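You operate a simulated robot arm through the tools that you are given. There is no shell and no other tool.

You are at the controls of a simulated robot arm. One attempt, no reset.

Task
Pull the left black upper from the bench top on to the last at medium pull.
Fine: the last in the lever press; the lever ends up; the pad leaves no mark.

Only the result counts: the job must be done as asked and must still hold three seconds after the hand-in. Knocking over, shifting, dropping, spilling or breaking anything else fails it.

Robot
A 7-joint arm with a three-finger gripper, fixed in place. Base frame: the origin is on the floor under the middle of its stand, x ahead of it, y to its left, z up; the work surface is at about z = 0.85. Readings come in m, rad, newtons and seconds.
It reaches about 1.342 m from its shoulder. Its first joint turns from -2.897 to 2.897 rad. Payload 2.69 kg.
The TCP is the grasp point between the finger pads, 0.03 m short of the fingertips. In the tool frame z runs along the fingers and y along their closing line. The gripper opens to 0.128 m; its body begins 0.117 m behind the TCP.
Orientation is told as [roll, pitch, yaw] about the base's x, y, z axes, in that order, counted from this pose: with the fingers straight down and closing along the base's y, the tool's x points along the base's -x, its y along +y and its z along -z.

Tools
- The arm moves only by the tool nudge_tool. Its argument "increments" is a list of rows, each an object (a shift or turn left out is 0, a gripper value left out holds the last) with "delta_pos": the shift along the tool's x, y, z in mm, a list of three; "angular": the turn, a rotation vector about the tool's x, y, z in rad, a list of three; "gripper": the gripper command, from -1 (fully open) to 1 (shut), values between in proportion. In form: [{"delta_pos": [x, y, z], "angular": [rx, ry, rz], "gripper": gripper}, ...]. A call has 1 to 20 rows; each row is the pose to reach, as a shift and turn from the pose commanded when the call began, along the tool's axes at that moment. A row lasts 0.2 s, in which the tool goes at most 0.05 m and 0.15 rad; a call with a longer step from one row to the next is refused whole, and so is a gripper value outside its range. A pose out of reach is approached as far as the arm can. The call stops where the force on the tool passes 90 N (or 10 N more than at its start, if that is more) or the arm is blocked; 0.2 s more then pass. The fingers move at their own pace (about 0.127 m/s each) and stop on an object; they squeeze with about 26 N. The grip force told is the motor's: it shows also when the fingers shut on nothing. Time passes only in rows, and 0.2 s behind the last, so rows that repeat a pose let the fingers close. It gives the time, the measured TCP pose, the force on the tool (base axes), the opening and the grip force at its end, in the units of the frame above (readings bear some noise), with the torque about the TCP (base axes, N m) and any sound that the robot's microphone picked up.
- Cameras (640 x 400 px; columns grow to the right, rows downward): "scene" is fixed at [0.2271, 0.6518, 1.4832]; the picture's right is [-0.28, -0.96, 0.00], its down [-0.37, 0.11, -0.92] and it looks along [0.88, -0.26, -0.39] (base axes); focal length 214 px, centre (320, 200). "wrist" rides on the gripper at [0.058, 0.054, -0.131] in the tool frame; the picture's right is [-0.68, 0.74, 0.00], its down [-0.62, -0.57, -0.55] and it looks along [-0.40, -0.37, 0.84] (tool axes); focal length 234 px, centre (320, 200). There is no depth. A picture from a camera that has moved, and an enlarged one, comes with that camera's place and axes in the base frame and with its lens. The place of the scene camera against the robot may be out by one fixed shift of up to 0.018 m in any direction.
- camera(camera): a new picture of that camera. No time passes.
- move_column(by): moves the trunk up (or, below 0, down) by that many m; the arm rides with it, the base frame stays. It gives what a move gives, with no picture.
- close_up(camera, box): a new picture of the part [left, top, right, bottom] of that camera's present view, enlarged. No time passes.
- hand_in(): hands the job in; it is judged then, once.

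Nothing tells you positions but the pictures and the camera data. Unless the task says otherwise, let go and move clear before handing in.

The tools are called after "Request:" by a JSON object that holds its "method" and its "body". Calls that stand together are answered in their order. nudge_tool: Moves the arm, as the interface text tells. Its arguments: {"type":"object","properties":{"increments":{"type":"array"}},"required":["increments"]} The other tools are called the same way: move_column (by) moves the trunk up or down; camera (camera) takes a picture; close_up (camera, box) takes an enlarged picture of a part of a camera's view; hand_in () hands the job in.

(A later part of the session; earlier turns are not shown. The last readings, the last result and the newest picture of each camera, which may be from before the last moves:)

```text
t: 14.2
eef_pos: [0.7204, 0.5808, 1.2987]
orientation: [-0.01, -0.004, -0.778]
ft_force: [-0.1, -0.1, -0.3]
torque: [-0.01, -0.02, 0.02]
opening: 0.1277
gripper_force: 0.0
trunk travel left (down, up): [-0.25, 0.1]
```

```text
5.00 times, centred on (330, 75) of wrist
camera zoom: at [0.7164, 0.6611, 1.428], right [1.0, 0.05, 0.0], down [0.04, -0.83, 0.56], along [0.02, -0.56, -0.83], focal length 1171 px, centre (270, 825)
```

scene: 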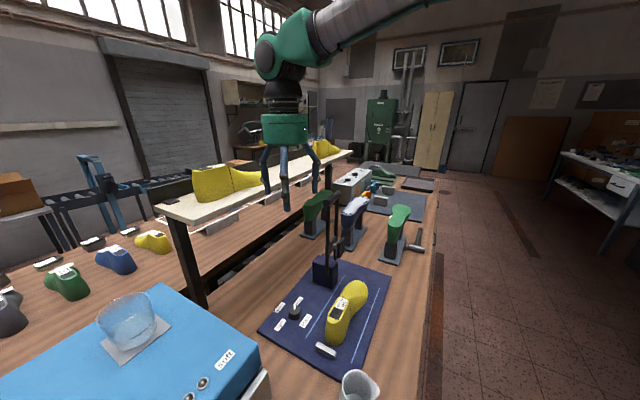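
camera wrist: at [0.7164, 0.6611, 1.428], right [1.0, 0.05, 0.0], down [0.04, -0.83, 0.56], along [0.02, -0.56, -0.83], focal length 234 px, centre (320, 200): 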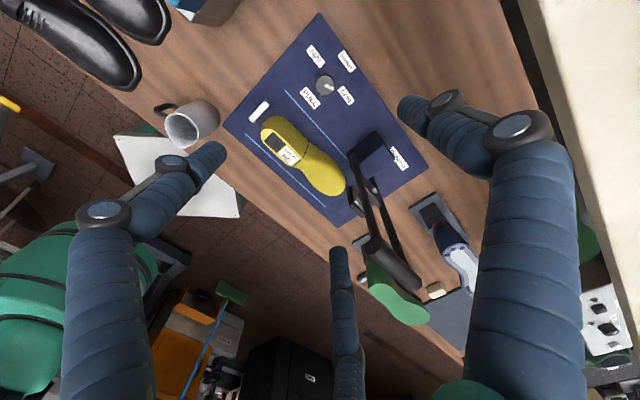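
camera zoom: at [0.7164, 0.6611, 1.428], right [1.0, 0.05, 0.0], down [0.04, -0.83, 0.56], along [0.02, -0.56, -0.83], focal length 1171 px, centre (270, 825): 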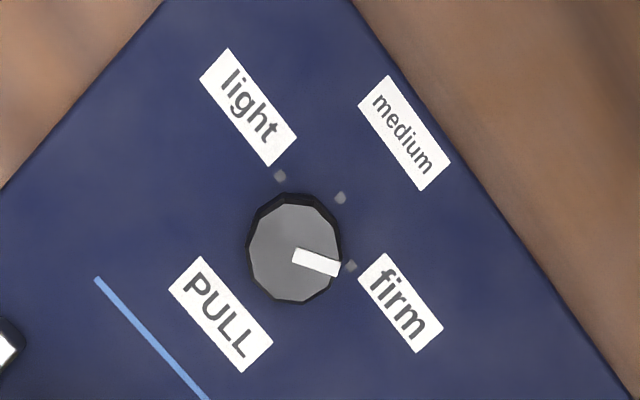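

The dial's ticks sit 60° apart and the pointer is on firm, so medium (pointing to the back of the bench) needs +60° of turn. I'll close the fingers in free air here to see how they meet.

Request:
{"method": "nudge_tool", "body": {"increments": [{"gripper": 0.4}, {"gripper": 0.4}, {"gripper": 0.4}, {"gripper": 0.4}]}}

Request:
{"method": "camera", "body": {"camera": "wrist"}}

Request:
{"method": "close_up", "body": {"camera": "scene", "box": [235, 50, 355, 220]}}

```text
t: 15.2
eef_pos: [0.7196, 0.5797, 1.2998]
orientation: [-0.008, -0.005, -0.776]
ft_force: [0.4, -0.6, 0.1]
torque: [-0.03, 0.01, 0.0]
opening: 0.0385
gripper_force: 0.1
trunk travel left (down, up): [-0.25, 0.1]
```

```text
taken
camera wrist: at [0.7156, 0.661, 1.4293], right [1.0, 0.05, 0.0], down [0.04, -0.83, 0.56], along [0.03, -0.56, -0.83], focal length 234 px, centre (320, 200)
```

wrist: 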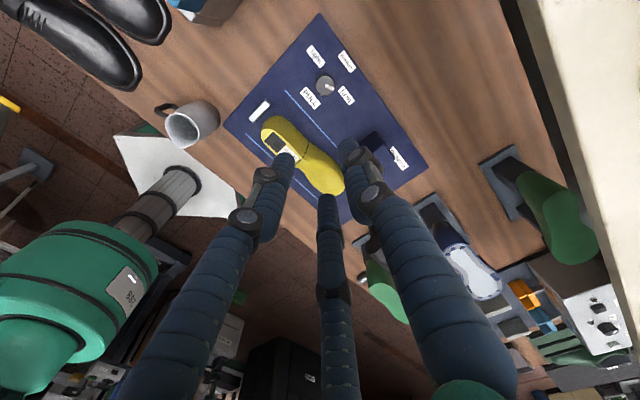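

```text
2.35 times, centred on (295, 135) of scene
camera zoom: at [0.2271, 0.6518, 1.4832], right [-0.28, -0.96, 0.0], down [-0.37, 0.11, -0.92], along [0.88, -0.26, -0.39], focal length 505 px, centre (379, 353)
```

zoom: 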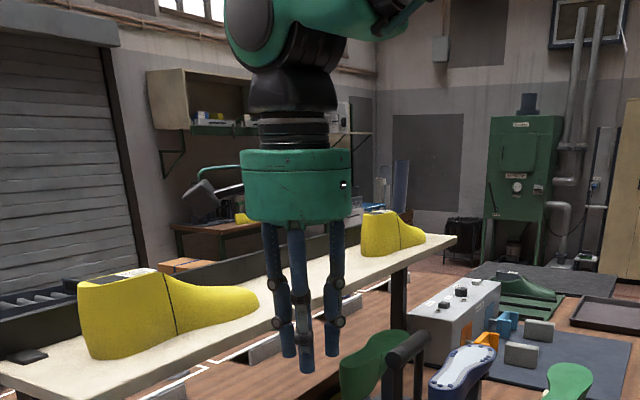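

The gripper closes centrically with three fingers at 120°, which suits the round knob. I'll level the tool, centre over the knob and come down partway to measure it.

Request:
{"method": "nudge_tool", "body": {"increments": [{"delta_pos": [0, 11, 40], "angular": [-0.008, 0.005, 0], "gripper": -0.2}, {"delta_pos": [0, 11, 80], "angular": [-0.008, 0.005, 0], "gripper": -0.2}, {"delta_pos": [0, 11, 120], "angular": [-0.008, 0.005, 0], "gripper": -0.2}, {"delta_pos": [0, 11, 160], "angular": [-0.008, 0.005, 0], "gripper": -0.2}, {"delta_pos": [0, 11, 200], "angular": [-0.008, 0.005, 0], "gripper": -0.2}, {"delta_pos": [0, 11, 240], "angular": [-0.008, 0.005, 0], "gripper": -0.2}, {"delta_pos": [0, 11, 270], "angular": [-0.008, 0.005, 0], "gripper": -0.2}]}}

Request:
{"method": "camera", "body": {"camera": "wrist"}}

Request:
{"method": "camera", "body": {"camera": "scene"}}

```text
t: 16.8
eef_pos: [0.7296, 0.5847, 1.0302]
orientation: [0.0, 0.001, -0.779]
ft_force: [0.4, 0.7, 0.1]
torque: [-0.02, 0.02, 0.0]
opening: 0.077
gripper_force: 0.2
trunk travel left (down, up): [-0.25, 0.1]
```

```text
taken
camera wrist: at [0.7248, 0.6652, 1.1605], right [1.0, 0.05, 0.0], down [0.04, -0.83, 0.55], along [0.03, -0.55, -0.84], focal length 234 px, centre (320, 200)
```

wrist: 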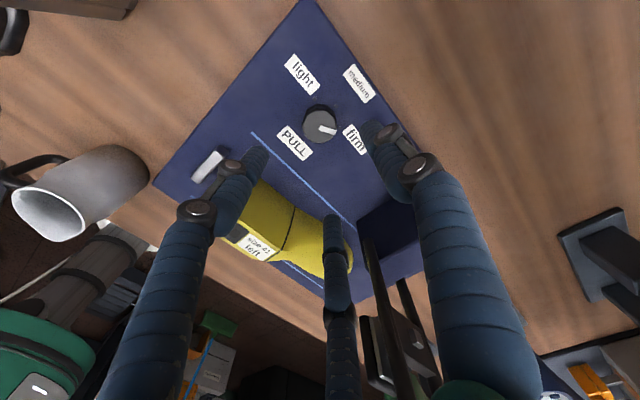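

```text
taken
```

scene: 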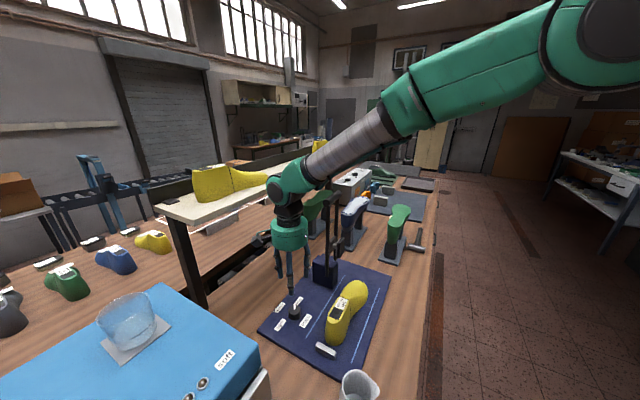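

Request:
{"method": "close_up", "body": {"camera": "wrist", "box": [270, 50, 400, 180]}}

Request:
{"method": "close_up", "body": {"camera": "scene", "box": [250, 180, 370, 345]}}

```text
3.08 times, centred on (335, 115) of wrist
camera zoom: at [0.7248, 0.6652, 1.1605], right [1.0, 0.05, 0.0], down [0.04, -0.83, 0.55], along [0.03, -0.55, -0.84], focal length 720 px, centre (274, 462)
```

zoom: 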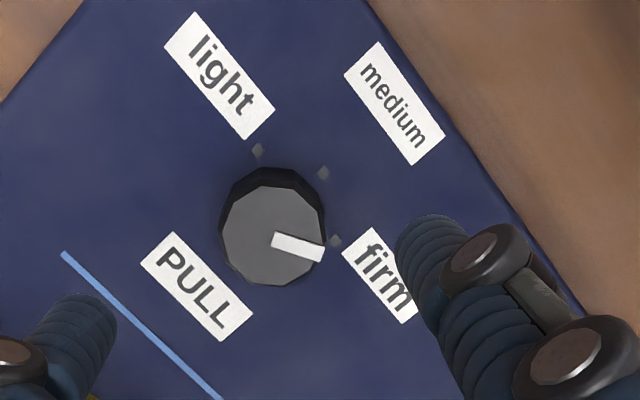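

```text
2.42 times, centred on (310, 262) of scene
camera zoom: at [0.2271, 0.6518, 1.4832], right [-0.28, -0.96, 0.0], down [-0.37, 0.11, -0.92], along [0.88, -0.26, -0.39], focal length 520 px, centre (344, 48)
```

zoom: 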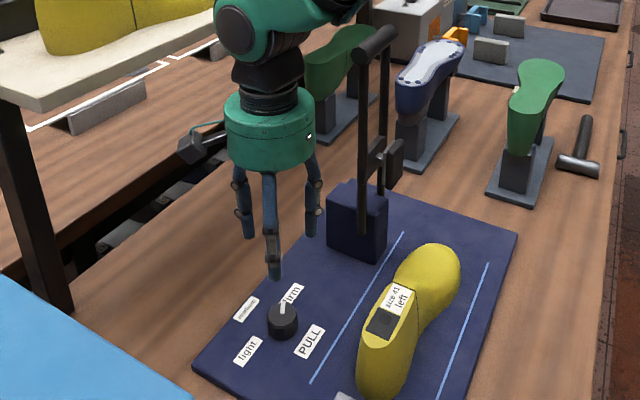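

The knob is about 4 cm across at (0.728, 0.587), top at about z = 0.88, and the pointer is on the firm tick. I'll descend around it with the fingers part open, tips just clear of the mat.

Request:
{"method": "nudge_tool", "body": {"increments": [{"delta_pos": [3, 0, 30], "gripper": -0.2}, {"delta_pos": [3, 0, 60], "gripper": -0.2}, {"delta_pos": [3, 0, 85], "gripper": -0.2}, {"delta_pos": [3, 0, 105], "gripper": -0.2}, {"delta_pos": [3, 0, 120], "gripper": -0.2}, {"delta_pos": [3, 0, 134], "gripper": -0.2}, {"delta_pos": [3, 0, 134], "gripper": -0.2}]}}

Request:
{"method": "camera", "body": {"camera": "wrist"}}

Request:
{"method": "close_up", "body": {"camera": "scene", "box": [230, 220, 370, 345]}}

```text
t: 18.4
eef_pos: [0.7255, 0.5885, 0.8967]
orientation: [0.0, -0.001, -0.779]
ft_force: [-0.3, -0.2, -0.5]
torque: [0.02, 0.03, 0.02]
opening: 0.0768
gripper_force: 0.1
trunk travel left (down, up): [-0.25, 0.1]
```

```text
taken
camera wrist: at [0.7212, 0.6672, 1.0262], right [1.0, 0.05, 0.0], down [0.04, -0.83, 0.55], along [0.03, -0.55, -0.84], focal length 234 px, centre (320, 200)
```

wrist: 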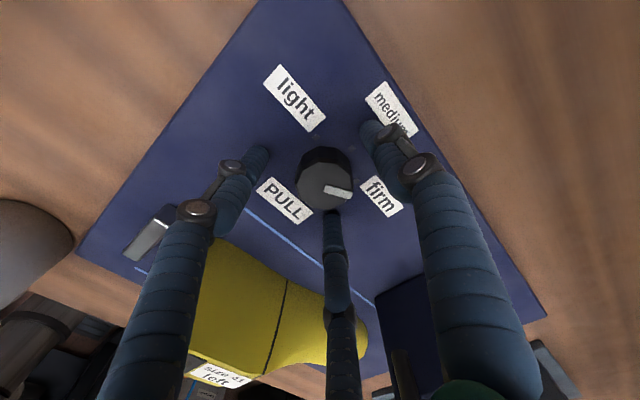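

```text
3.20 times, centred on (300, 282) of scene
camera zoom: at [0.2271, 0.6518, 1.4832], right [-0.28, -0.96, 0.0], down [-0.37, 0.11, -0.92], along [0.88, -0.26, -0.39], focal length 686 px, centre (384, -64)
```

zoom: 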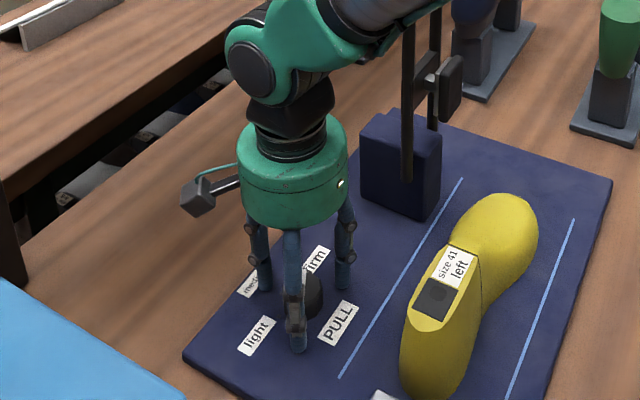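

The fingers surround the knob cleanly. I'll shift 3 mm to centre on it, then close.

Request:
{"method": "nudge_tool", "body": {"increments": [{"delta_pos": [-3, 1, 2], "gripper": -0.2}, {"delta_pos": [-3, 1, 2], "gripper": 0.1}, {"delta_pos": [-3, 1, 2], "gripper": 0.3}, {"delta_pos": [-3, 1, 2], "gripper": 0.5}, {"delta_pos": [-3, 1, 2], "gripper": 0.6}, {"delta_pos": [-3, 1, 2], "gripper": 0.6}]}}

Request:
{"method": "camera", "body": {"camera": "wrist"}}

```text
t: 19.8
eef_pos: [0.7283, 0.5875, 0.8944]
orientation: [0.001, 0.0, -0.779]
ft_force: [2.4, 8.3, 3.0]
torque: [0.41, -0.1, 0.04]
opening: 0.0402
gripper_force: 45.0
trunk travel left (down, up): [-0.25, 0.1]
```

```text
taken
camera wrist: at [0.7241, 0.6663, 1.024], right [1.0, 0.05, 0.0], down [0.04, -0.83, 0.55], along [0.03, -0.55, -0.84], focal length 234 px, centre (320, 200)
```

wrist: 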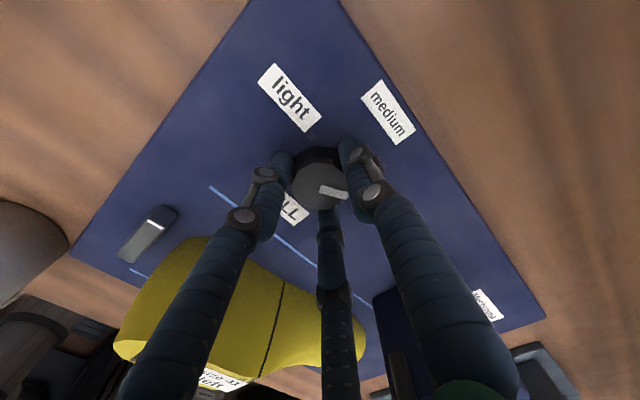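

The knob is gripped (opening 0.040). I'll turn it part-way towards medium and check the torque.

Request:
{"method": "nudge_tool", "body": {"increments": [{"angular": [0, 0, -0.1]}, {"angular": [0, 0, -0.2]}, {"angular": [0, 0, -0.3]}, {"angular": [0, 0, -0.4]}, {"angular": [0, 0, -0.5]}]}}

Request:
{"method": "camera", "body": {"camera": "wrist"}}

```text
t: 21.0
eef_pos: [0.7279, 0.5872, 0.8945]
orientation: [0.002, -0.003, -0.276]
ft_force: [-0.4, 23.8, 13.8]
torque: [1.13, 0.53, -0.03]
opening: 0.0405
gripper_force: 45.2
trunk travel left (down, up): [-0.25, 0.1]
```

```text
taken
camera wrist: at [0.6862, 0.6546, 1.0239], right [0.85, 0.52, 0.0], down [0.44, -0.71, 0.55], along [0.29, -0.47, -0.84], focal length 234 px, centre (320, 200)
```

wrist: 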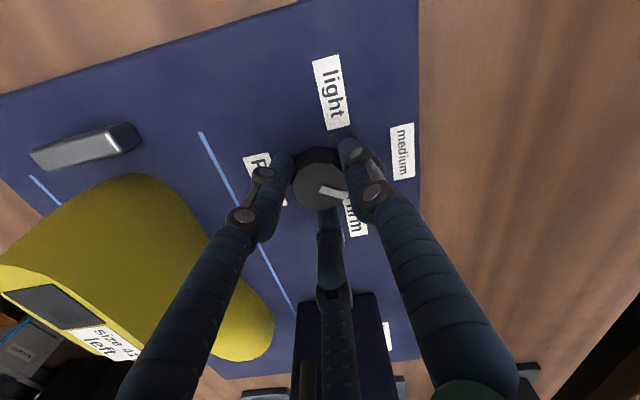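

The knob is turning with the gripper but some side load is building up. I'll ease 2 mm towards +y and 1 mm up while finishing the remaining turn.

Request:
{"method": "nudge_tool", "body": {"increments": [{"delta_pos": [0.5, 1.9, -1]}, {"delta_pos": [0.5, 1.9, -1], "angular": [0, 0, -0.1]}, {"delta_pos": [0.5, 1.9, -1], "angular": [0, 0, -0.2]}, {"delta_pos": [0.5, 1.9, -1], "angular": [0, 0, -0.3]}, {"delta_pos": [0.5, 1.9, -1], "angular": [0, 0, -0.4]}, {"delta_pos": [0.5, 1.9, -1], "angular": [0, 0, -0.5]}, {"delta_pos": [0.5, 1.9, -1], "angular": [0, 0, -0.55]}, {"delta_pos": [0.5, 1.9, -1], "angular": [0, 0, -0.55]}]}}

Request:
{"method": "camera", "body": {"camera": "wrist"}}

```text
t: 22.8
eef_pos: [0.7277, 0.5871, 0.8937]
orientation: [0.0, -0.001, 0.272]
ft_force: [12.9, 4.9, 9.4]
torque: [0.16, -0.67, -0.04]
opening: 0.0404
gripper_force: 45.1
trunk travel left (down, up): [-0.25, 0.1]
```

```text
taken
camera wrist: at [0.6571, 0.623, 1.0238], right [0.45, 0.89, 0.0], down [0.75, -0.38, 0.55], along [0.49, -0.25, -0.84], focal length 234 px, centre (320, 200)
```

wrist: 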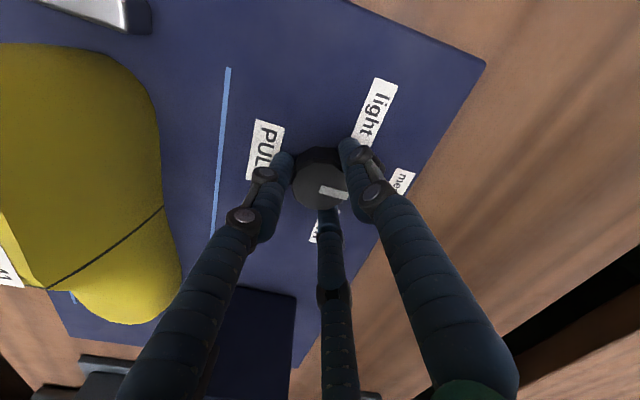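

The turn is done; I'll release the knob, lift straight up and check the pointer.

Request:
{"method": "nudge_tool", "body": {"increments": [{"gripper": 0.3}, {"gripper": 0.0}, {"gripper": -0.2}, {"gripper": -0.2}, {"delta_pos": [0, 0, -30], "gripper": -0.2}, {"delta_pos": [0, 0, -70], "gripper": -0.2}, {"delta_pos": [0, 0, -110], "gripper": -0.2}, {"delta_pos": [0, 0, -150], "gripper": -0.2}]}}

Request:
{"method": "camera", "body": {"camera": "wrist"}}

Request:
{"method": "close_up", "body": {"camera": "wrist", "box": [260, 40, 400, 160]}}

Request:
{"method": "close_up", "body": {"camera": "scene", "box": [255, 280, 325, 335]}}

```text
t: 24.6
eef_pos: [0.7294, 0.5857, 1.0415]
orientation: [-0.002, 0.002, 0.274]
ft_force: [-0.5, -0.1, -0.8]
torque: [0.05, -0.03, 0.0]
opening: 0.0771
gripper_force: 0.0
trunk travel left (down, up): [-0.25, 0.1]
```

```text
taken
camera wrist: at [0.6582, 0.6217, 1.172], right [0.45, 0.89, 0.0], down [0.75, -0.38, 0.55], along [0.49, -0.25, -0.84], focal length 234 px, centre (320, 200)
```

wrist: 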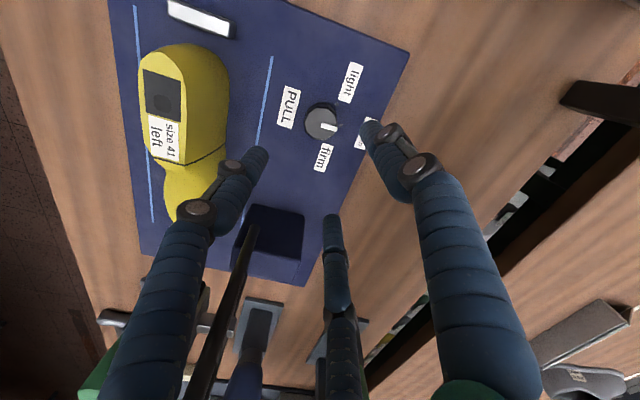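

```text
3.33 times, centred on (330, 100) of wrist
camera zoom: at [0.6582, 0.6217, 1.172], right [0.45, 0.89, 0.0], down [0.75, -0.38, 0.55], along [0.49, -0.25, -0.84], focal length 781 px, centre (287, 533)
```

zoom: 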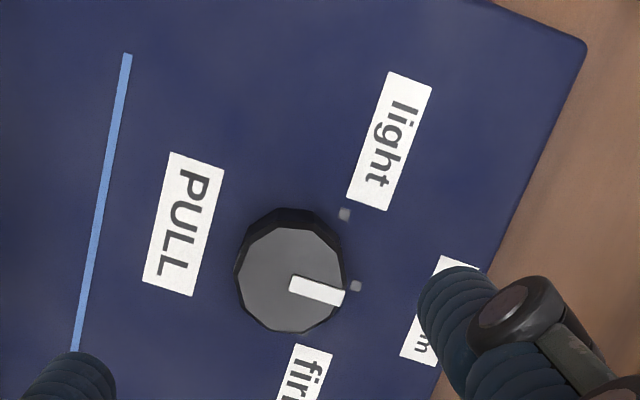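

```text
7.27 times, centred on (290, 308) of scene
camera zoom: at [0.2271, 0.6518, 1.4832], right [-0.28, -0.96, 0.0], down [-0.37, 0.11, -0.92], along [0.88, -0.26, -0.39], focal length 1560 px, centre (538, -582)
```

zoom: 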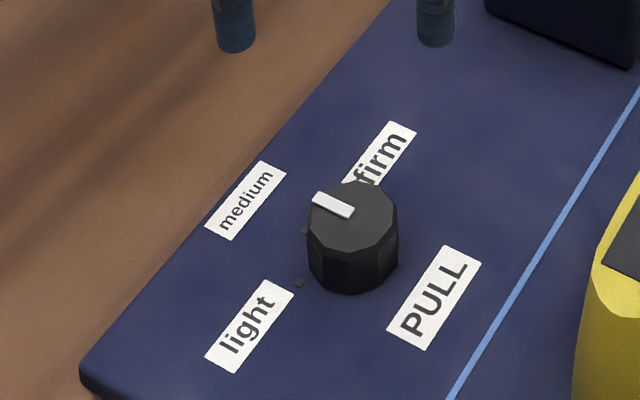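

The pointer now sits on the medium tick. Next I'll rise clear of the lever, travel high over to the left upper's heel with the gripper fully open, and look down at it.

Request:
{"method": "nudge_tool", "body": {"increments": [{"delta_pos": [0, 0, -45], "gripper": -1}, {"delta_pos": [0, 0, -90], "gripper": -1}, {"delta_pos": [0, 0, -135], "gripper": -1}, {"delta_pos": [0, 0, -180], "gripper": -1}, {"delta_pos": [0, 0, -220], "gripper": -1}, {"delta_pos": [38, 22, -230], "angular": [0, 0, -0.04]}, {"delta_pos": [76, 44, -230], "angular": [0, 0, -0.08]}, {"delta_pos": [114, 66, -230], "angular": [0, 0, -0.12]}, {"delta_pos": [152, 88, -230], "angular": [0, 0, -0.16]}, {"delta_pos": [190, 110, -230], "angular": [0, 0, -0.2]}, {"delta_pos": [228, 132, -230], "angular": [0, 0, -0.24]}, {"delta_pos": [266, 154, -230], "angular": [0, 0, -0.28]}, {"delta_pos": [304, 176, -230], "angular": [0, 0, -0.32]}, {"delta_pos": [342, 198, -230], "angular": [0, 0, -0.36]}, {"delta_pos": [380, 220, -230], "angular": [0, 0, -0.4]}, {"delta_pos": [418, 242, -230], "angular": [0, 0, -0.44]}, {"delta_pos": [456, 264, -230], "angular": [0, 0, -0.48]}, {"delta_pos": [494, 286, -230], "angular": [0, 0, -0.511]}, {"delta_pos": [534, 309, -230], "angular": [0, 0, -0.511]}]}}

Request:
{"method": "camera", "body": {"camera": "wrist"}}

Request:
{"method": "camera", "body": {"camera": "scene"}}

```text
t: 28.6
eef_pos: [0.1487, 0.7395, 1.2695]
orientation: [-0.006, 0.006, 0.766]
ft_force: [1.7, -0.5, -0.2]
torque: [0.02, 0.24, -0.03]
opening: 0.128
gripper_force: 0.1
trunk travel left (down, up): [-0.25, 0.1]
```

```text
taken
camera wrist: at [0.0689, 0.738, 1.3986], right [-0.02, 1.0, -0.01], down [0.84, 0.02, 0.55], along [0.55, 0.0, -0.84], focal length 234 px, centre (320, 200)
```

wrist: 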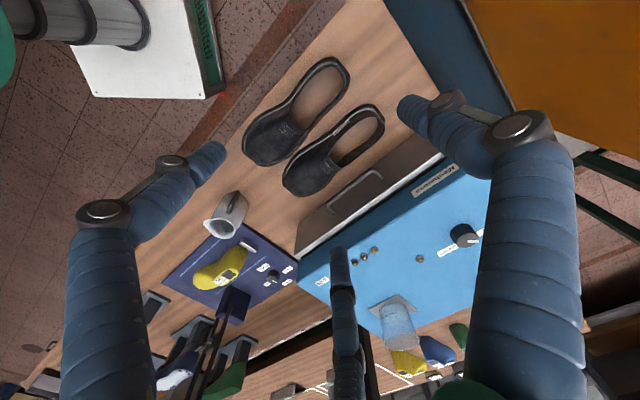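

```text
taken
```

scene: 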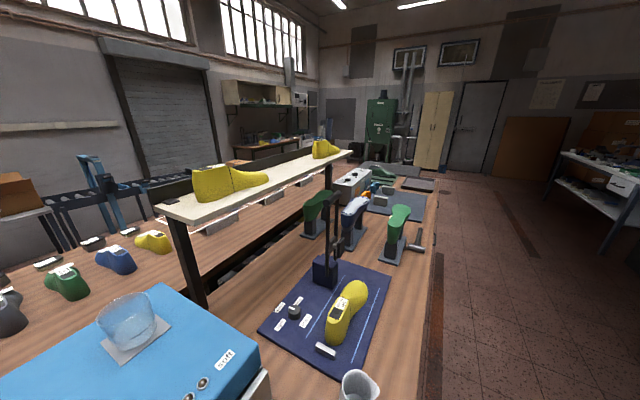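

Request:
{"method": "close_up", "body": {"camera": "wrist", "box": [230, 50, 400, 205]}}

Request:
{"method": "close_up", "body": {"camera": "wrist", "box": [235, 50, 355, 170]}}

```text
2.58 times, centred on (315, 128) of wrist
camera zoom: at [0.0689, 0.738, 1.3986], right [-0.02, 1.0, -0.01], down [0.84, 0.02, 0.55], along [0.55, 0.0, -0.84], focal length 604 px, centre (333, 387)
```

zoom: 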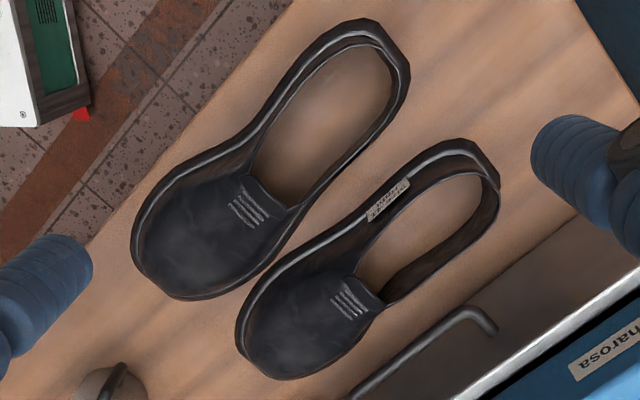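

```text
3.33 times, centred on (295, 110) of wrist
camera zoom: at [0.0689, 0.738, 1.3986], right [-0.02, 1.0, -0.01], down [0.84, 0.02, 0.55], along [0.55, 0.0, -0.84], focal length 781 px, centre (403, 500)
```

zoom: 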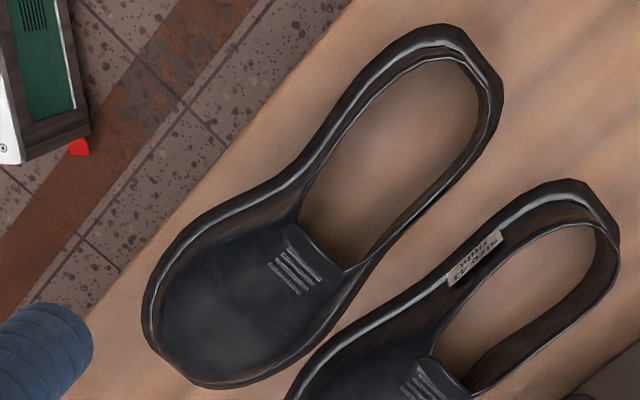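

The left upper lies clear with room around its heel. I plan a three-finger "chuck" grip around the heel counter: one finger behind the heel, one on each side. First I'll hold a moment to see whether the arm has settled here.

Request:
{"method": "nudge_tool", "body": {"increments": [{"delta_pos": [0, 0, 0], "gripper": -0.81}, {"delta_pos": [0, 0, 0], "gripper": -0.81}]}}

```text
t: 29.2
eef_pos: [0.1474, 0.7389, 1.2684]
orientation: [-0.002, 0.005, 0.764]
ft_force: [-0.2, 0.0, -1.4]
torque: [0.03, 0.0, 0.0]
opening: 0.1158
gripper_force: 0.0
trunk travel left (down, up): [-0.25, 0.1]
```

The arm stopped about 15 mm short of the commanded spot, perhaps near a joint limit. I'll step down towards the grasp column and see how it follows.

Request:
{"method": "nudge_tool", "body": {"increments": [{"delta_pos": [0, 10, 40], "gripper": -0.81}, {"delta_pos": [0, 16, 80], "gripper": -0.81}, {"delta_pos": [0, 16, 120], "gripper": -0.81}, {"delta_pos": [0, 16, 150], "gripper": -0.81}, {"delta_pos": [0, 16, 150], "gripper": -0.81}]}}

Request:
{"method": "camera", "body": {"camera": "wrist"}}

```text
t: 30.4
eef_pos: [0.1168, 0.7532, 1.1233]
orientation: [0.0, -0.001, 0.784]
ft_force: [-1.1, -1.4, -0.9]
torque: [-0.02, -0.02, 0.03]
opening: 0.1158
gripper_force: 0.2
trunk travel left (down, up): [-0.25, 0.1]
```

```text
taken
camera wrist: at [0.0379, 0.7499, 1.2535], right [-0.04, 1.0, 0.0], down [0.84, 0.03, 0.55], along [0.55, 0.02, -0.84], focal length 234 px, centre (320, 200)
```

wrist: 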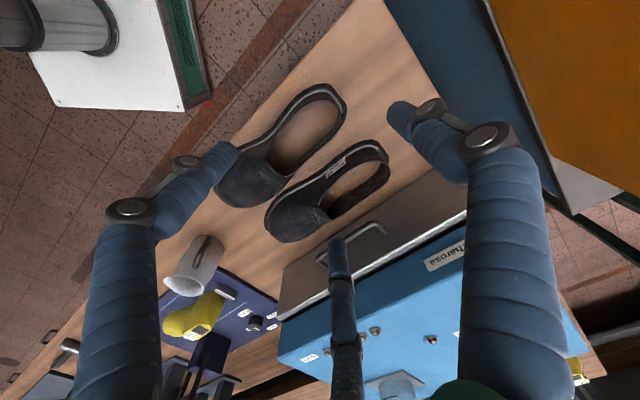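

Request:
{"method": "close_up", "body": {"camera": "wrist", "box": [205, 70, 395, 250]}}

```text
2.22 times, centred on (300, 160) of wrist
camera zoom: at [0.0379, 0.7499, 1.2535], right [-0.04, 1.0, 0.0], down [0.84, 0.03, 0.55], along [0.55, 0.02, -0.84], focal length 520 px, centre (364, 289)
```

zoom: 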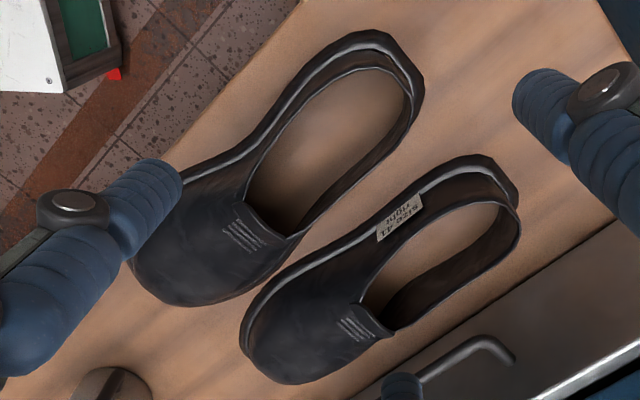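

The heel apex is at about (0.098, 0.781). I'll move over the grasp spot (0.130, 0.750) and come down to just above the collar.

Request:
{"method": "nudge_tool", "body": {"increments": [{"delta_pos": [-7, -12, 30], "gripper": -0.81}, {"delta_pos": [-7, -12, 60], "gripper": -0.81}, {"delta_pos": [-7, -12, 90], "gripper": -0.81}, {"delta_pos": [-7, -12, 115], "gripper": -0.81}, {"delta_pos": [-7, -12, 140], "gripper": -0.81}, {"delta_pos": [-7, -12, 160], "gripper": -0.81}, {"delta_pos": [-7, -12, 160], "gripper": -0.81}]}}

Request:
{"method": "camera", "body": {"camera": "wrist"}}

Request:
{"method": "camera", "body": {"camera": "scene"}}

```text
t: 32.0
eef_pos: [0.1332, 0.7514, 0.963]
orientation: [-0.001, 0.0, 0.782]
ft_force: [0.4, 0.0, -0.2]
torque: [-0.06, -0.02, 0.01]
opening: 0.1158
gripper_force: 0.1
trunk travel left (down, up): [-0.25, 0.1]
```

```text
taken
camera wrist: at [0.0542, 0.748, 1.0926], right [-0.04, 1.0, 0.0], down [0.84, 0.03, 0.55], along [0.55, 0.02, -0.84], focal length 234 px, centre (320, 200)
```

wrist: 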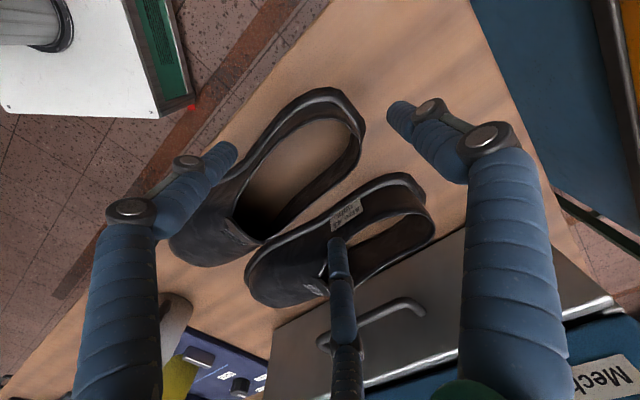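

```text
taken
```

scene: 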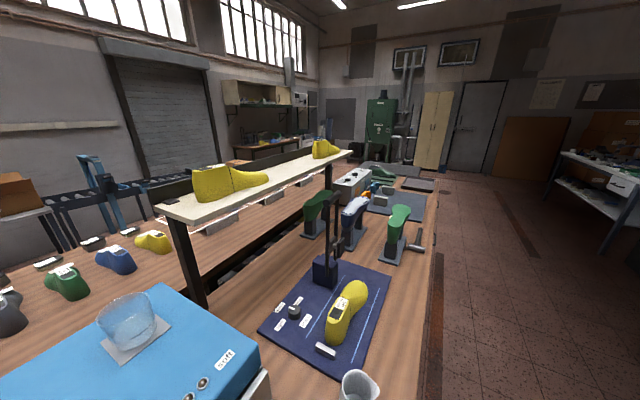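

The fingers line up around the heel, with the back finger in the gap between the two uppers. I'll descend the last bit carefully and check before closing.

Request:
{"method": "nudge_tool", "body": {"increments": [{"delta_pos": [3, 0, 12], "gripper": -0.81}, {"delta_pos": [3, 0, 24], "gripper": -0.81}, {"delta_pos": [3, 0, 36], "gripper": -0.81}, {"delta_pos": [3, 0, 48], "gripper": -0.81}]}}

Request:
{"method": "camera", "body": {"camera": "wrist"}}

Request:
{"method": "close_up", "body": {"camera": "wrist", "box": [200, 70, 450, 300]}}

```text
t: 33.0
eef_pos: [0.1333, 0.7477, 0.9156]
orientation: [-0.001, 0.0, 0.78]
ft_force: [0.5, 0.8, 0.2]
torque: [-0.05, 0.0, 0.03]
opening: 0.1162
gripper_force: 0.1
trunk travel left (down, up): [-0.25, 0.1]
```

```text
taken
camera wrist: at [0.0536, 0.7444, 1.0451], right [-0.04, 1.0, 0.0], down [0.84, 0.03, 0.55], along [0.55, 0.02, -0.84], focal length 234 px, centre (320, 200)
```

wrist: 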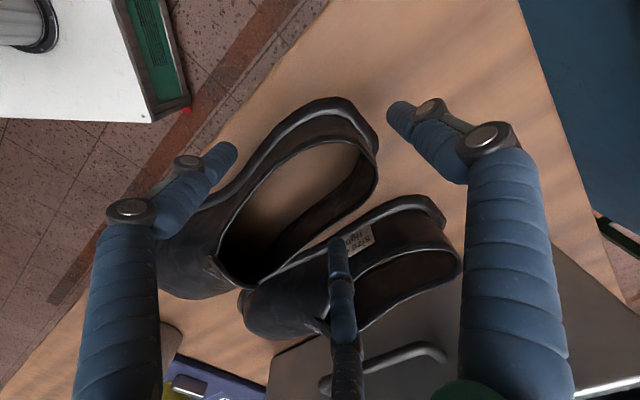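

```text
1.74 times, centred on (325, 185) of wrist
camera zoom: at [0.0536, 0.7444, 1.0451], right [-0.04, 1.0, 0.0], down [0.84, 0.03, 0.55], along [0.55, 0.02, -0.84], focal length 407 px, centre (311, 226)
```

zoom: 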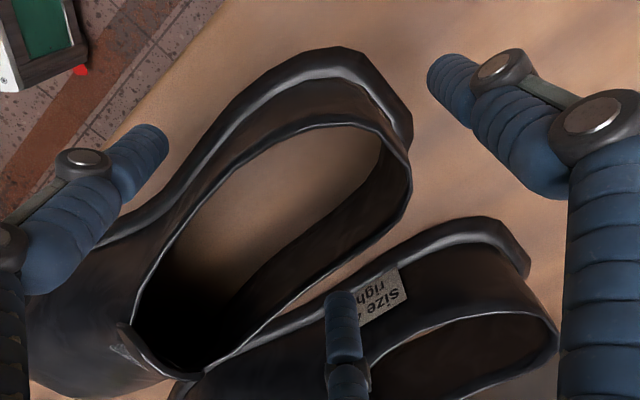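

The fingers are placed around the heel counter with the tips at mid-wall height. I'll close gradually, watching opening and force.

Request:
{"method": "nudge_tool", "body": {"increments": [{"gripper": -0.6}, {"gripper": -0.45}, {"gripper": -0.35}, {"gripper": -0.3}, {"gripper": -0.25}, {"gripper": -0.2}, {"gripper": -0.2}]}}

Request:
{"method": "camera", "body": {"camera": "wrist"}}

```text
t: 34.6
eef_pos: [0.1332, 0.747, 0.9146]
orientation: [-0.001, -0.001, 0.781]
ft_force: [0.0, 2.3, 7.7]
torque: [-0.01, -0.19, 0.1]
opening: 0.0859
gripper_force: 7.0
trunk travel left (down, up): [-0.25, 0.1]
```

```text
taken
camera wrist: at [0.0536, 0.744, 1.0443], right [-0.04, 1.0, 0.0], down [0.84, 0.03, 0.55], along [0.55, 0.02, -0.84], focal length 234 px, centre (320, 200)
```

wrist: 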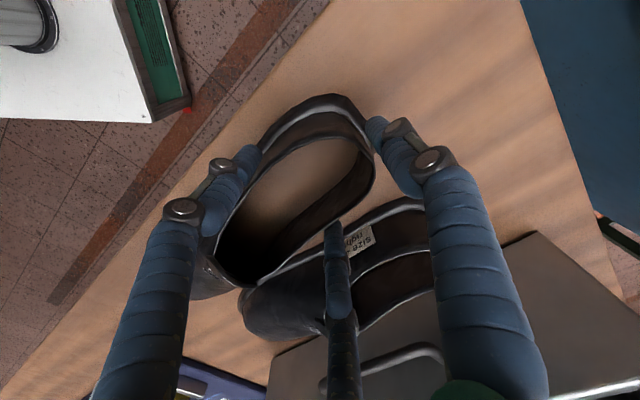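

The fingers have touched at an opening of 0.086. I'll firm up the grip.

Request:
{"method": "nudge_tool", "body": {"increments": [{"gripper": -0.05}, {"gripper": 0.1}, {"gripper": 0.25}, {"gripper": 0.4}, {"gripper": 0.4}]}}

Request:
{"method": "camera", "body": {"camera": "wrist"}}

Request:
{"method": "close_up", "body": {"camera": "wrist", "box": [200, 70, 450, 300]}}

```text
t: 35.8
eef_pos: [0.1345, 0.7469, 0.9137]
orientation: [-0.003, 0.002, 0.783]
ft_force: [2.0, -1.5, 6.8]
torque: [-0.15, -0.18, 0.13]
opening: 0.085
gripper_force: 25.7
trunk travel left (down, up): [-0.25, 0.1]
```

```text
taken
camera wrist: at [0.0537, 0.7433, 1.0437], right [-0.04, 1.0, 0.0], down [0.84, 0.03, 0.55], along [0.55, 0.02, -0.84], focal length 234 px, centre (320, 200)
```

wrist: 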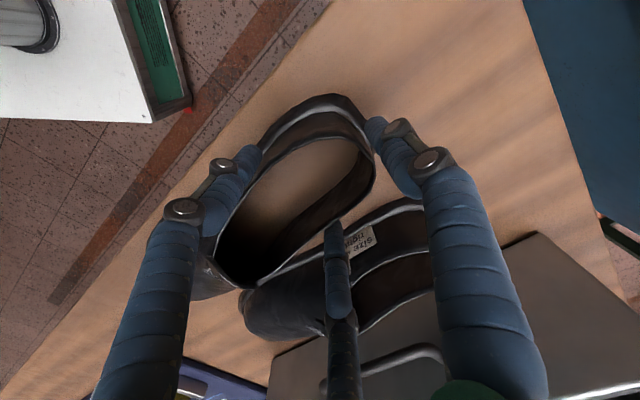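

```text
1.74 times, centred on (325, 185) of wrist
camera zoom: at [0.0537, 0.7433, 1.0437], right [-0.04, 1.0, 0.0], down [0.84, 0.03, 0.55], along [0.55, 0.02, -0.84], focal length 407 px, centre (311, 226)
```

zoom: 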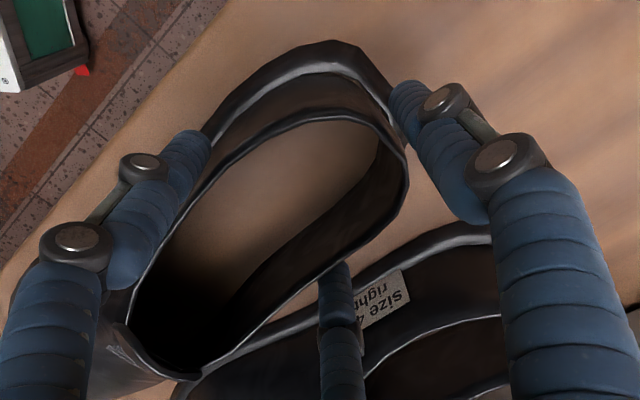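

The heel is gripped at 26 N. I'll lift a few centimetres and check that the upper comes up level and nothing else moves.

Request:
{"method": "nudge_tool", "body": {"increments": [{"delta_pos": [0, 0, -8]}, {"delta_pos": [0, 0, -16]}, {"delta_pos": [0, 0, -26]}, {"delta_pos": [0, 0, -40]}]}}

Request:
{"method": "camera", "body": {"camera": "wrist"}}

```text
t: 36.8
eef_pos: [0.1334, 0.7478, 0.9517]
orientation: [-0.002, 0.002, 0.778]
ft_force: [-0.4, 0.0, -1.2]
torque: [0.1, 0.06, 0.01]
opening: 0.0849
gripper_force: 25.2
trunk travel left (down, up): [-0.25, 0.1]
```

```text
taken
camera wrist: at [0.0536, 0.7444, 1.0827], right [-0.04, 1.0, 0.0], down [0.84, 0.03, 0.55], along [0.55, 0.02, -0.84], focal length 234 px, centre (320, 200)
```

wrist: 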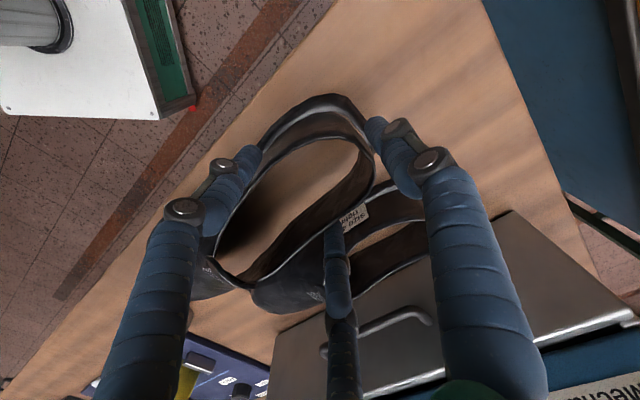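

The upper is held rigidly and level. I'll lift to about z = 1.10, then travel along the bench (parallel to its front edge) above the jug towards the last.

Request:
{"method": "nudge_tool", "body": {"increments": [{"delta_pos": [0, 0, -30]}, {"delta_pos": [0, 0, -60]}, {"delta_pos": [0, 0, -90]}, {"delta_pos": [0, 0, -120]}, {"delta_pos": [0, 0, -148]}, {"delta_pos": [0, 0, -148]}]}}

Request:
{"method": "camera", "body": {"camera": "wrist"}}

Request:
{"method": "camera", "body": {"camera": "scene"}}

```text
t: 38.2
eef_pos: [0.1311, 0.7476, 1.1035]
orientation: [0.001, 0.0, 0.783]
ft_force: [0.2, 0.4, -1.0]
torque: [0.11, 0.04, -0.02]
opening: 0.0853
gripper_force: 26.1
trunk travel left (down, up): [-0.25, 0.1]
```

```text
taken
camera wrist: at [0.0527, 0.7443, 1.2338], right [-0.04, 1.0, 0.0], down [0.84, 0.03, 0.55], along [0.55, 0.02, -0.84], focal length 234 px, centre (320, 200)
```

wrist: 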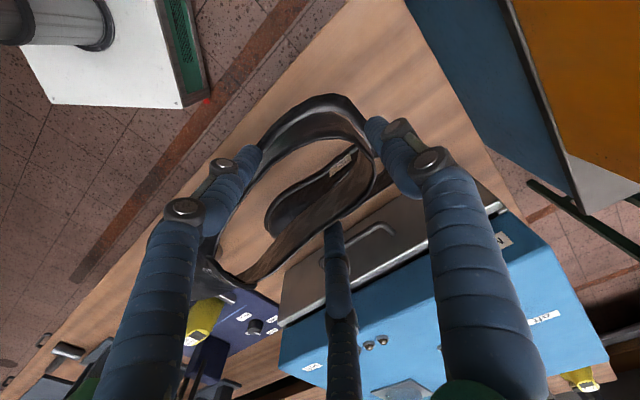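

```text
taken
```

scene: 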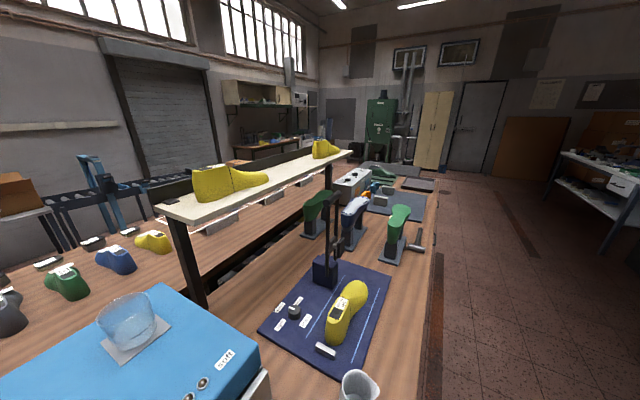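

Request:
{"method": "nudge_tool", "body": {"increments": [{"delta_pos": [0, -35, -5]}, {"delta_pos": [0, -78, -10]}, {"delta_pos": [0, -122, -10]}, {"delta_pos": [0, -166, -10]}, {"delta_pos": [0, -210, -10]}, {"delta_pos": [0, -254, -10]}, {"delta_pos": [0, -298, -10]}, {"delta_pos": [0, -342, -10]}, {"delta_pos": [-8, -386, -10]}, {"delta_pos": [-16, -430, -10]}, {"delta_pos": [-24, -472, -10]}, {"delta_pos": [-32, -508, -10]}, {"delta_pos": [-40, -534, -10]}, {"delta_pos": [-40, -534, -10]}]}}

Request:
{"method": "camera", "body": {"camera": "wrist"}}

Request:
{"method": "camera", "body": {"camera": "scene"}}

```text
t: 41.2
eef_pos: [0.5357, 0.3957, 1.1164]
orientation: [0.0, 0.0, 0.784]
ft_force: [0.3, -0.4, -1.1]
torque: [0.11, 0.11, 0.0]
opening: 0.0851
gripper_force: 26.2
trunk travel left (down, up): [-0.25, 0.1]
```

```text
taken
camera wrist: at [0.4568, 0.3928, 1.2469], right [-0.04, 1.0, 0.0], down [0.84, 0.03, 0.55], along [0.55, 0.02, -0.84], focal length 234 px, centre (320, 200)
```

wrist: 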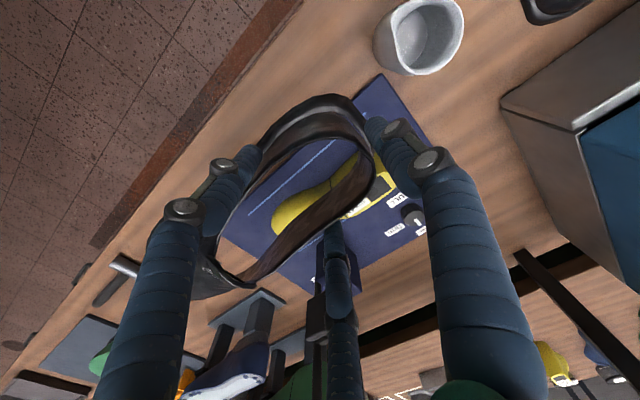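

```text
taken
```

scene: 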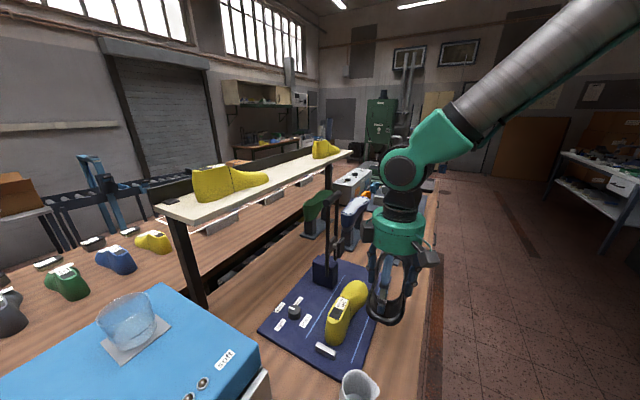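

Request:
{"method": "close_up", "body": {"camera": "scene", "box": [280, 200, 460, 380]}}

Request:
{"method": "close_up", "body": {"camera": "wrist", "box": [180, 60, 460, 320]}}

```text
2.22 times, centred on (370, 290) of scene
camera zoom: at [0.2271, 0.6518, 1.4832], right [-0.28, -0.96, 0.0], down [-0.37, 0.11, -0.92], along [0.88, -0.26, -0.39], focal length 477 px, centre (209, 0)
```

zoom: 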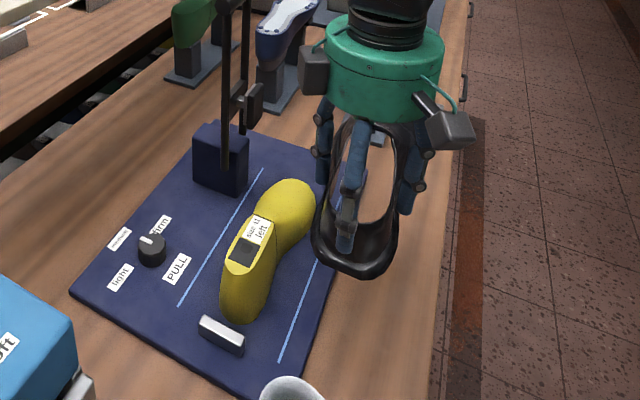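

```text
1.54 times, centred on (320, 190) of wrist
camera zoom: at [0.4568, 0.3928, 1.2469], right [-0.04, 1.0, 0.0], down [0.84, 0.03, 0.55], along [0.55, 0.02, -0.84], focal length 360 px, centre (320, 215)
```

zoom: 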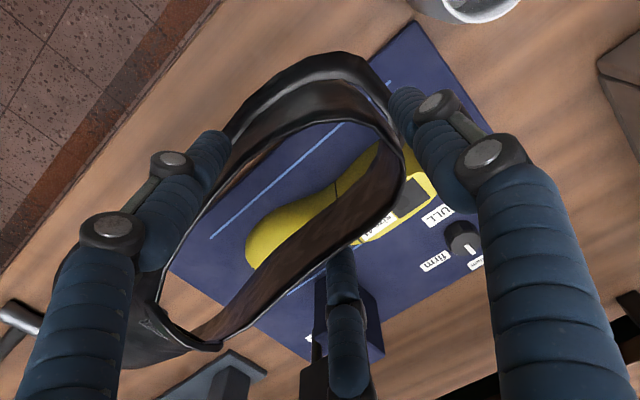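

The upper hangs level behind the last's side. I'll shift towards the last (still short of the lever pad) and check alignment before lowering under the pad's level.

Request:
{"method": "nudge_tool", "body": {"increments": [{"delta_pos": [-25, 0, 0]}, {"delta_pos": [-50, 0, 0]}, {"delta_pos": [-76, 0, 0]}, {"delta_pos": [-76, 0, 25]}, {"delta_pos": [-76, 0, 50]}, {"delta_pos": [-76, 0, 78]}, {"delta_pos": [-76, 0, 78]}]}}

Request:
{"method": "camera", "body": {"camera": "wrist"}}

Request:
{"method": "close_up", "body": {"camera": "scene", "box": [280, 200, 460, 380]}}

```text
t: 42.8
eef_pos: [0.5881, 0.4504, 1.0346]
orientation: [0.0, 0.002, 0.784]
ft_force: [0.3, 0.0, -2.2]
torque: [0.0, 0.08, -0.01]
opening: 0.085
gripper_force: 25.4
trunk travel left (down, up): [-0.25, 0.1]
```

```text
taken
camera wrist: at [0.5085, 0.4471, 1.1647], right [-0.04, 1.0, 0.0], down [0.84, 0.03, 0.55], along [0.55, 0.02, -0.84], focal length 234 px, centre (320, 200)
```

wrist: 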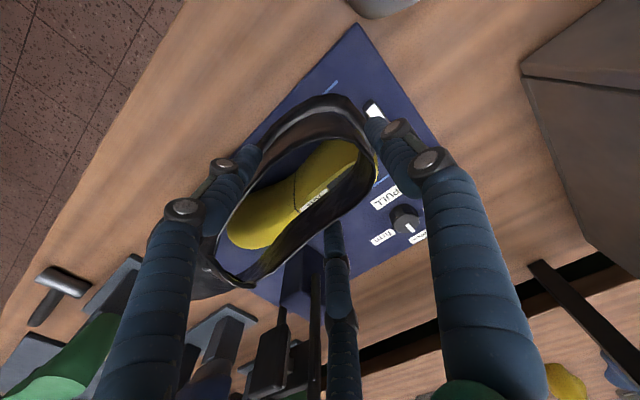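

```text
2.22 times, centred on (370, 290) of scene
camera zoom: at [0.2271, 0.6518, 1.4832], right [-0.28, -0.96, 0.0], down [-0.37, 0.11, -0.92], along [0.88, -0.26, -0.39], focal length 477 px, centre (209, 0)
```

zoom: 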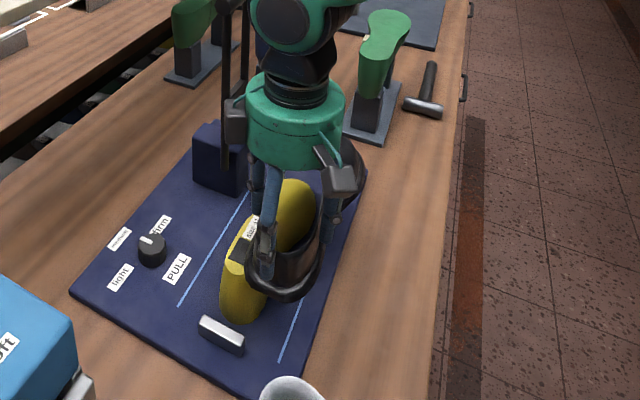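

Request:
{"method": "close_up", "body": {"camera": "wrist", "box": [190, 80, 450, 330]}}

Request:
{"method": "close_up", "body": {"camera": "scene", "box": [310, 240, 400, 360]}}

```text
1.60 times, centred on (320, 205) of wrist
camera zoom: at [0.5085, 0.4471, 1.1647], right [-0.04, 1.0, 0.0], down [0.84, 0.03, 0.55], along [0.55, 0.02, -0.84], focal length 375 px, centre (320, 192)
```

zoom: 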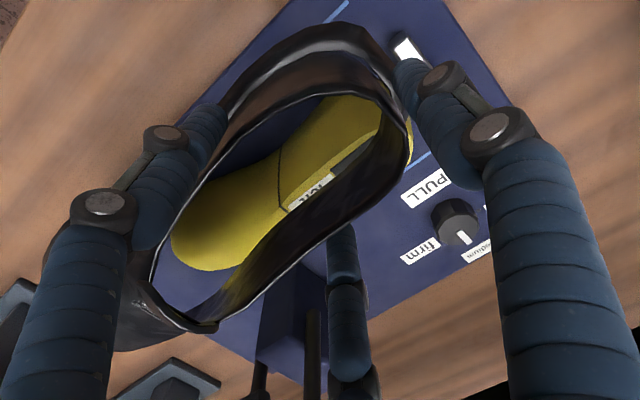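

```text
3.33 times, centred on (355, 300) of scene
camera zoom: at [0.2271, 0.6518, 1.4832], right [-0.28, -0.96, 0.0], down [-0.37, 0.11, -0.92], along [0.88, -0.26, -0.39], focal length 715 px, centre (203, -133)
```

zoom: 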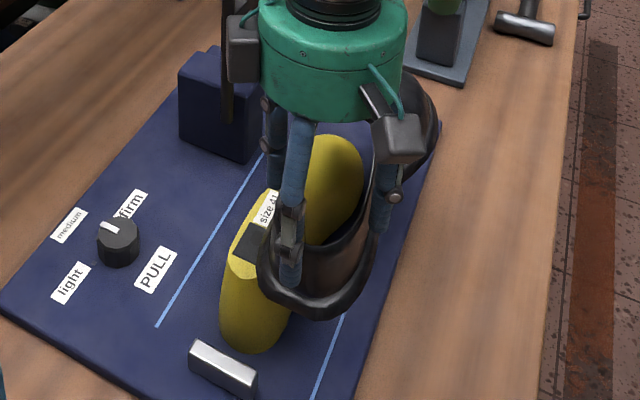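

The cone of the last shows through the opening and the clearances look right. I'll shift the remaining 45 mm across so the upper is centred over the last, then check again.

Request:
{"method": "nudge_tool", "body": {"increments": [{"delta_pos": [0, 0, 6]}, {"delta_pos": [-12, 0, 8]}, {"delta_pos": [-24, 0, 8]}, {"delta_pos": [-36, 0, 8]}, {"delta_pos": [-46, 0, 8]}, {"delta_pos": [-46, 0, 8]}]}}

Request:
{"method": "camera", "body": {"camera": "wrist"}}

Request:
{"method": "close_up", "body": {"camera": "wrist", "box": [190, 80, 450, 330]}}

Request:
{"method": "close_up", "body": {"camera": "scene", "box": [300, 220, 400, 360]}}

```text
t: 44.2
eef_pos: [0.6212, 0.4828, 1.0278]
orientation: [-0.001, 0.0, 0.783]
ft_force: [0.5, 0.3, -0.2]
torque: [0.06, 0.11, 0.0]
opening: 0.0847
gripper_force: 26.3
trunk travel left (down, up): [-0.25, 0.1]
```

```text
taken
camera wrist: at [0.5425, 0.4798, 1.1574], right [-0.04, 1.0, 0.0], down [0.84, 0.03, 0.55], along [0.55, 0.02, -0.84], focal length 234 px, centre (320, 200)
```

wrist: 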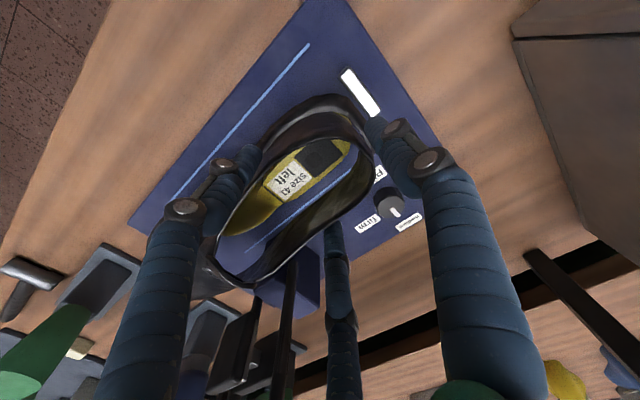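

```text
1.60 times, centred on (320, 205) of wrist
camera zoom: at [0.5425, 0.4798, 1.1574], right [-0.04, 1.0, 0.0], down [0.84, 0.03, 0.55], along [0.55, 0.02, -0.84], focal length 375 px, centre (320, 192)
```

zoom: 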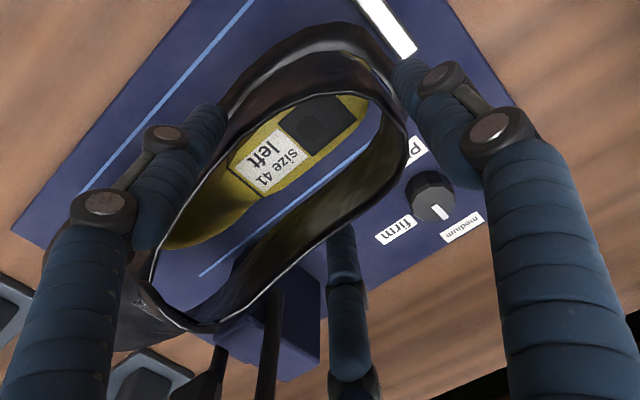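

```text
2.86 times, centred on (350, 290) of scene
camera zoom: at [0.2271, 0.6518, 1.4832], right [-0.28, -0.96, 0.0], down [-0.37, 0.11, -0.92], along [0.88, -0.26, -0.39], focal length 613 px, centre (234, -57)
```

zoom: 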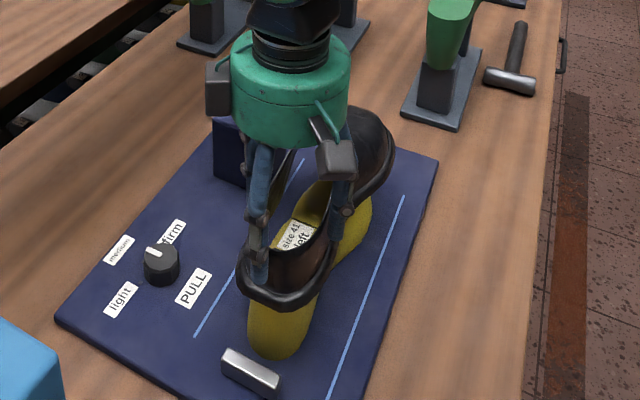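

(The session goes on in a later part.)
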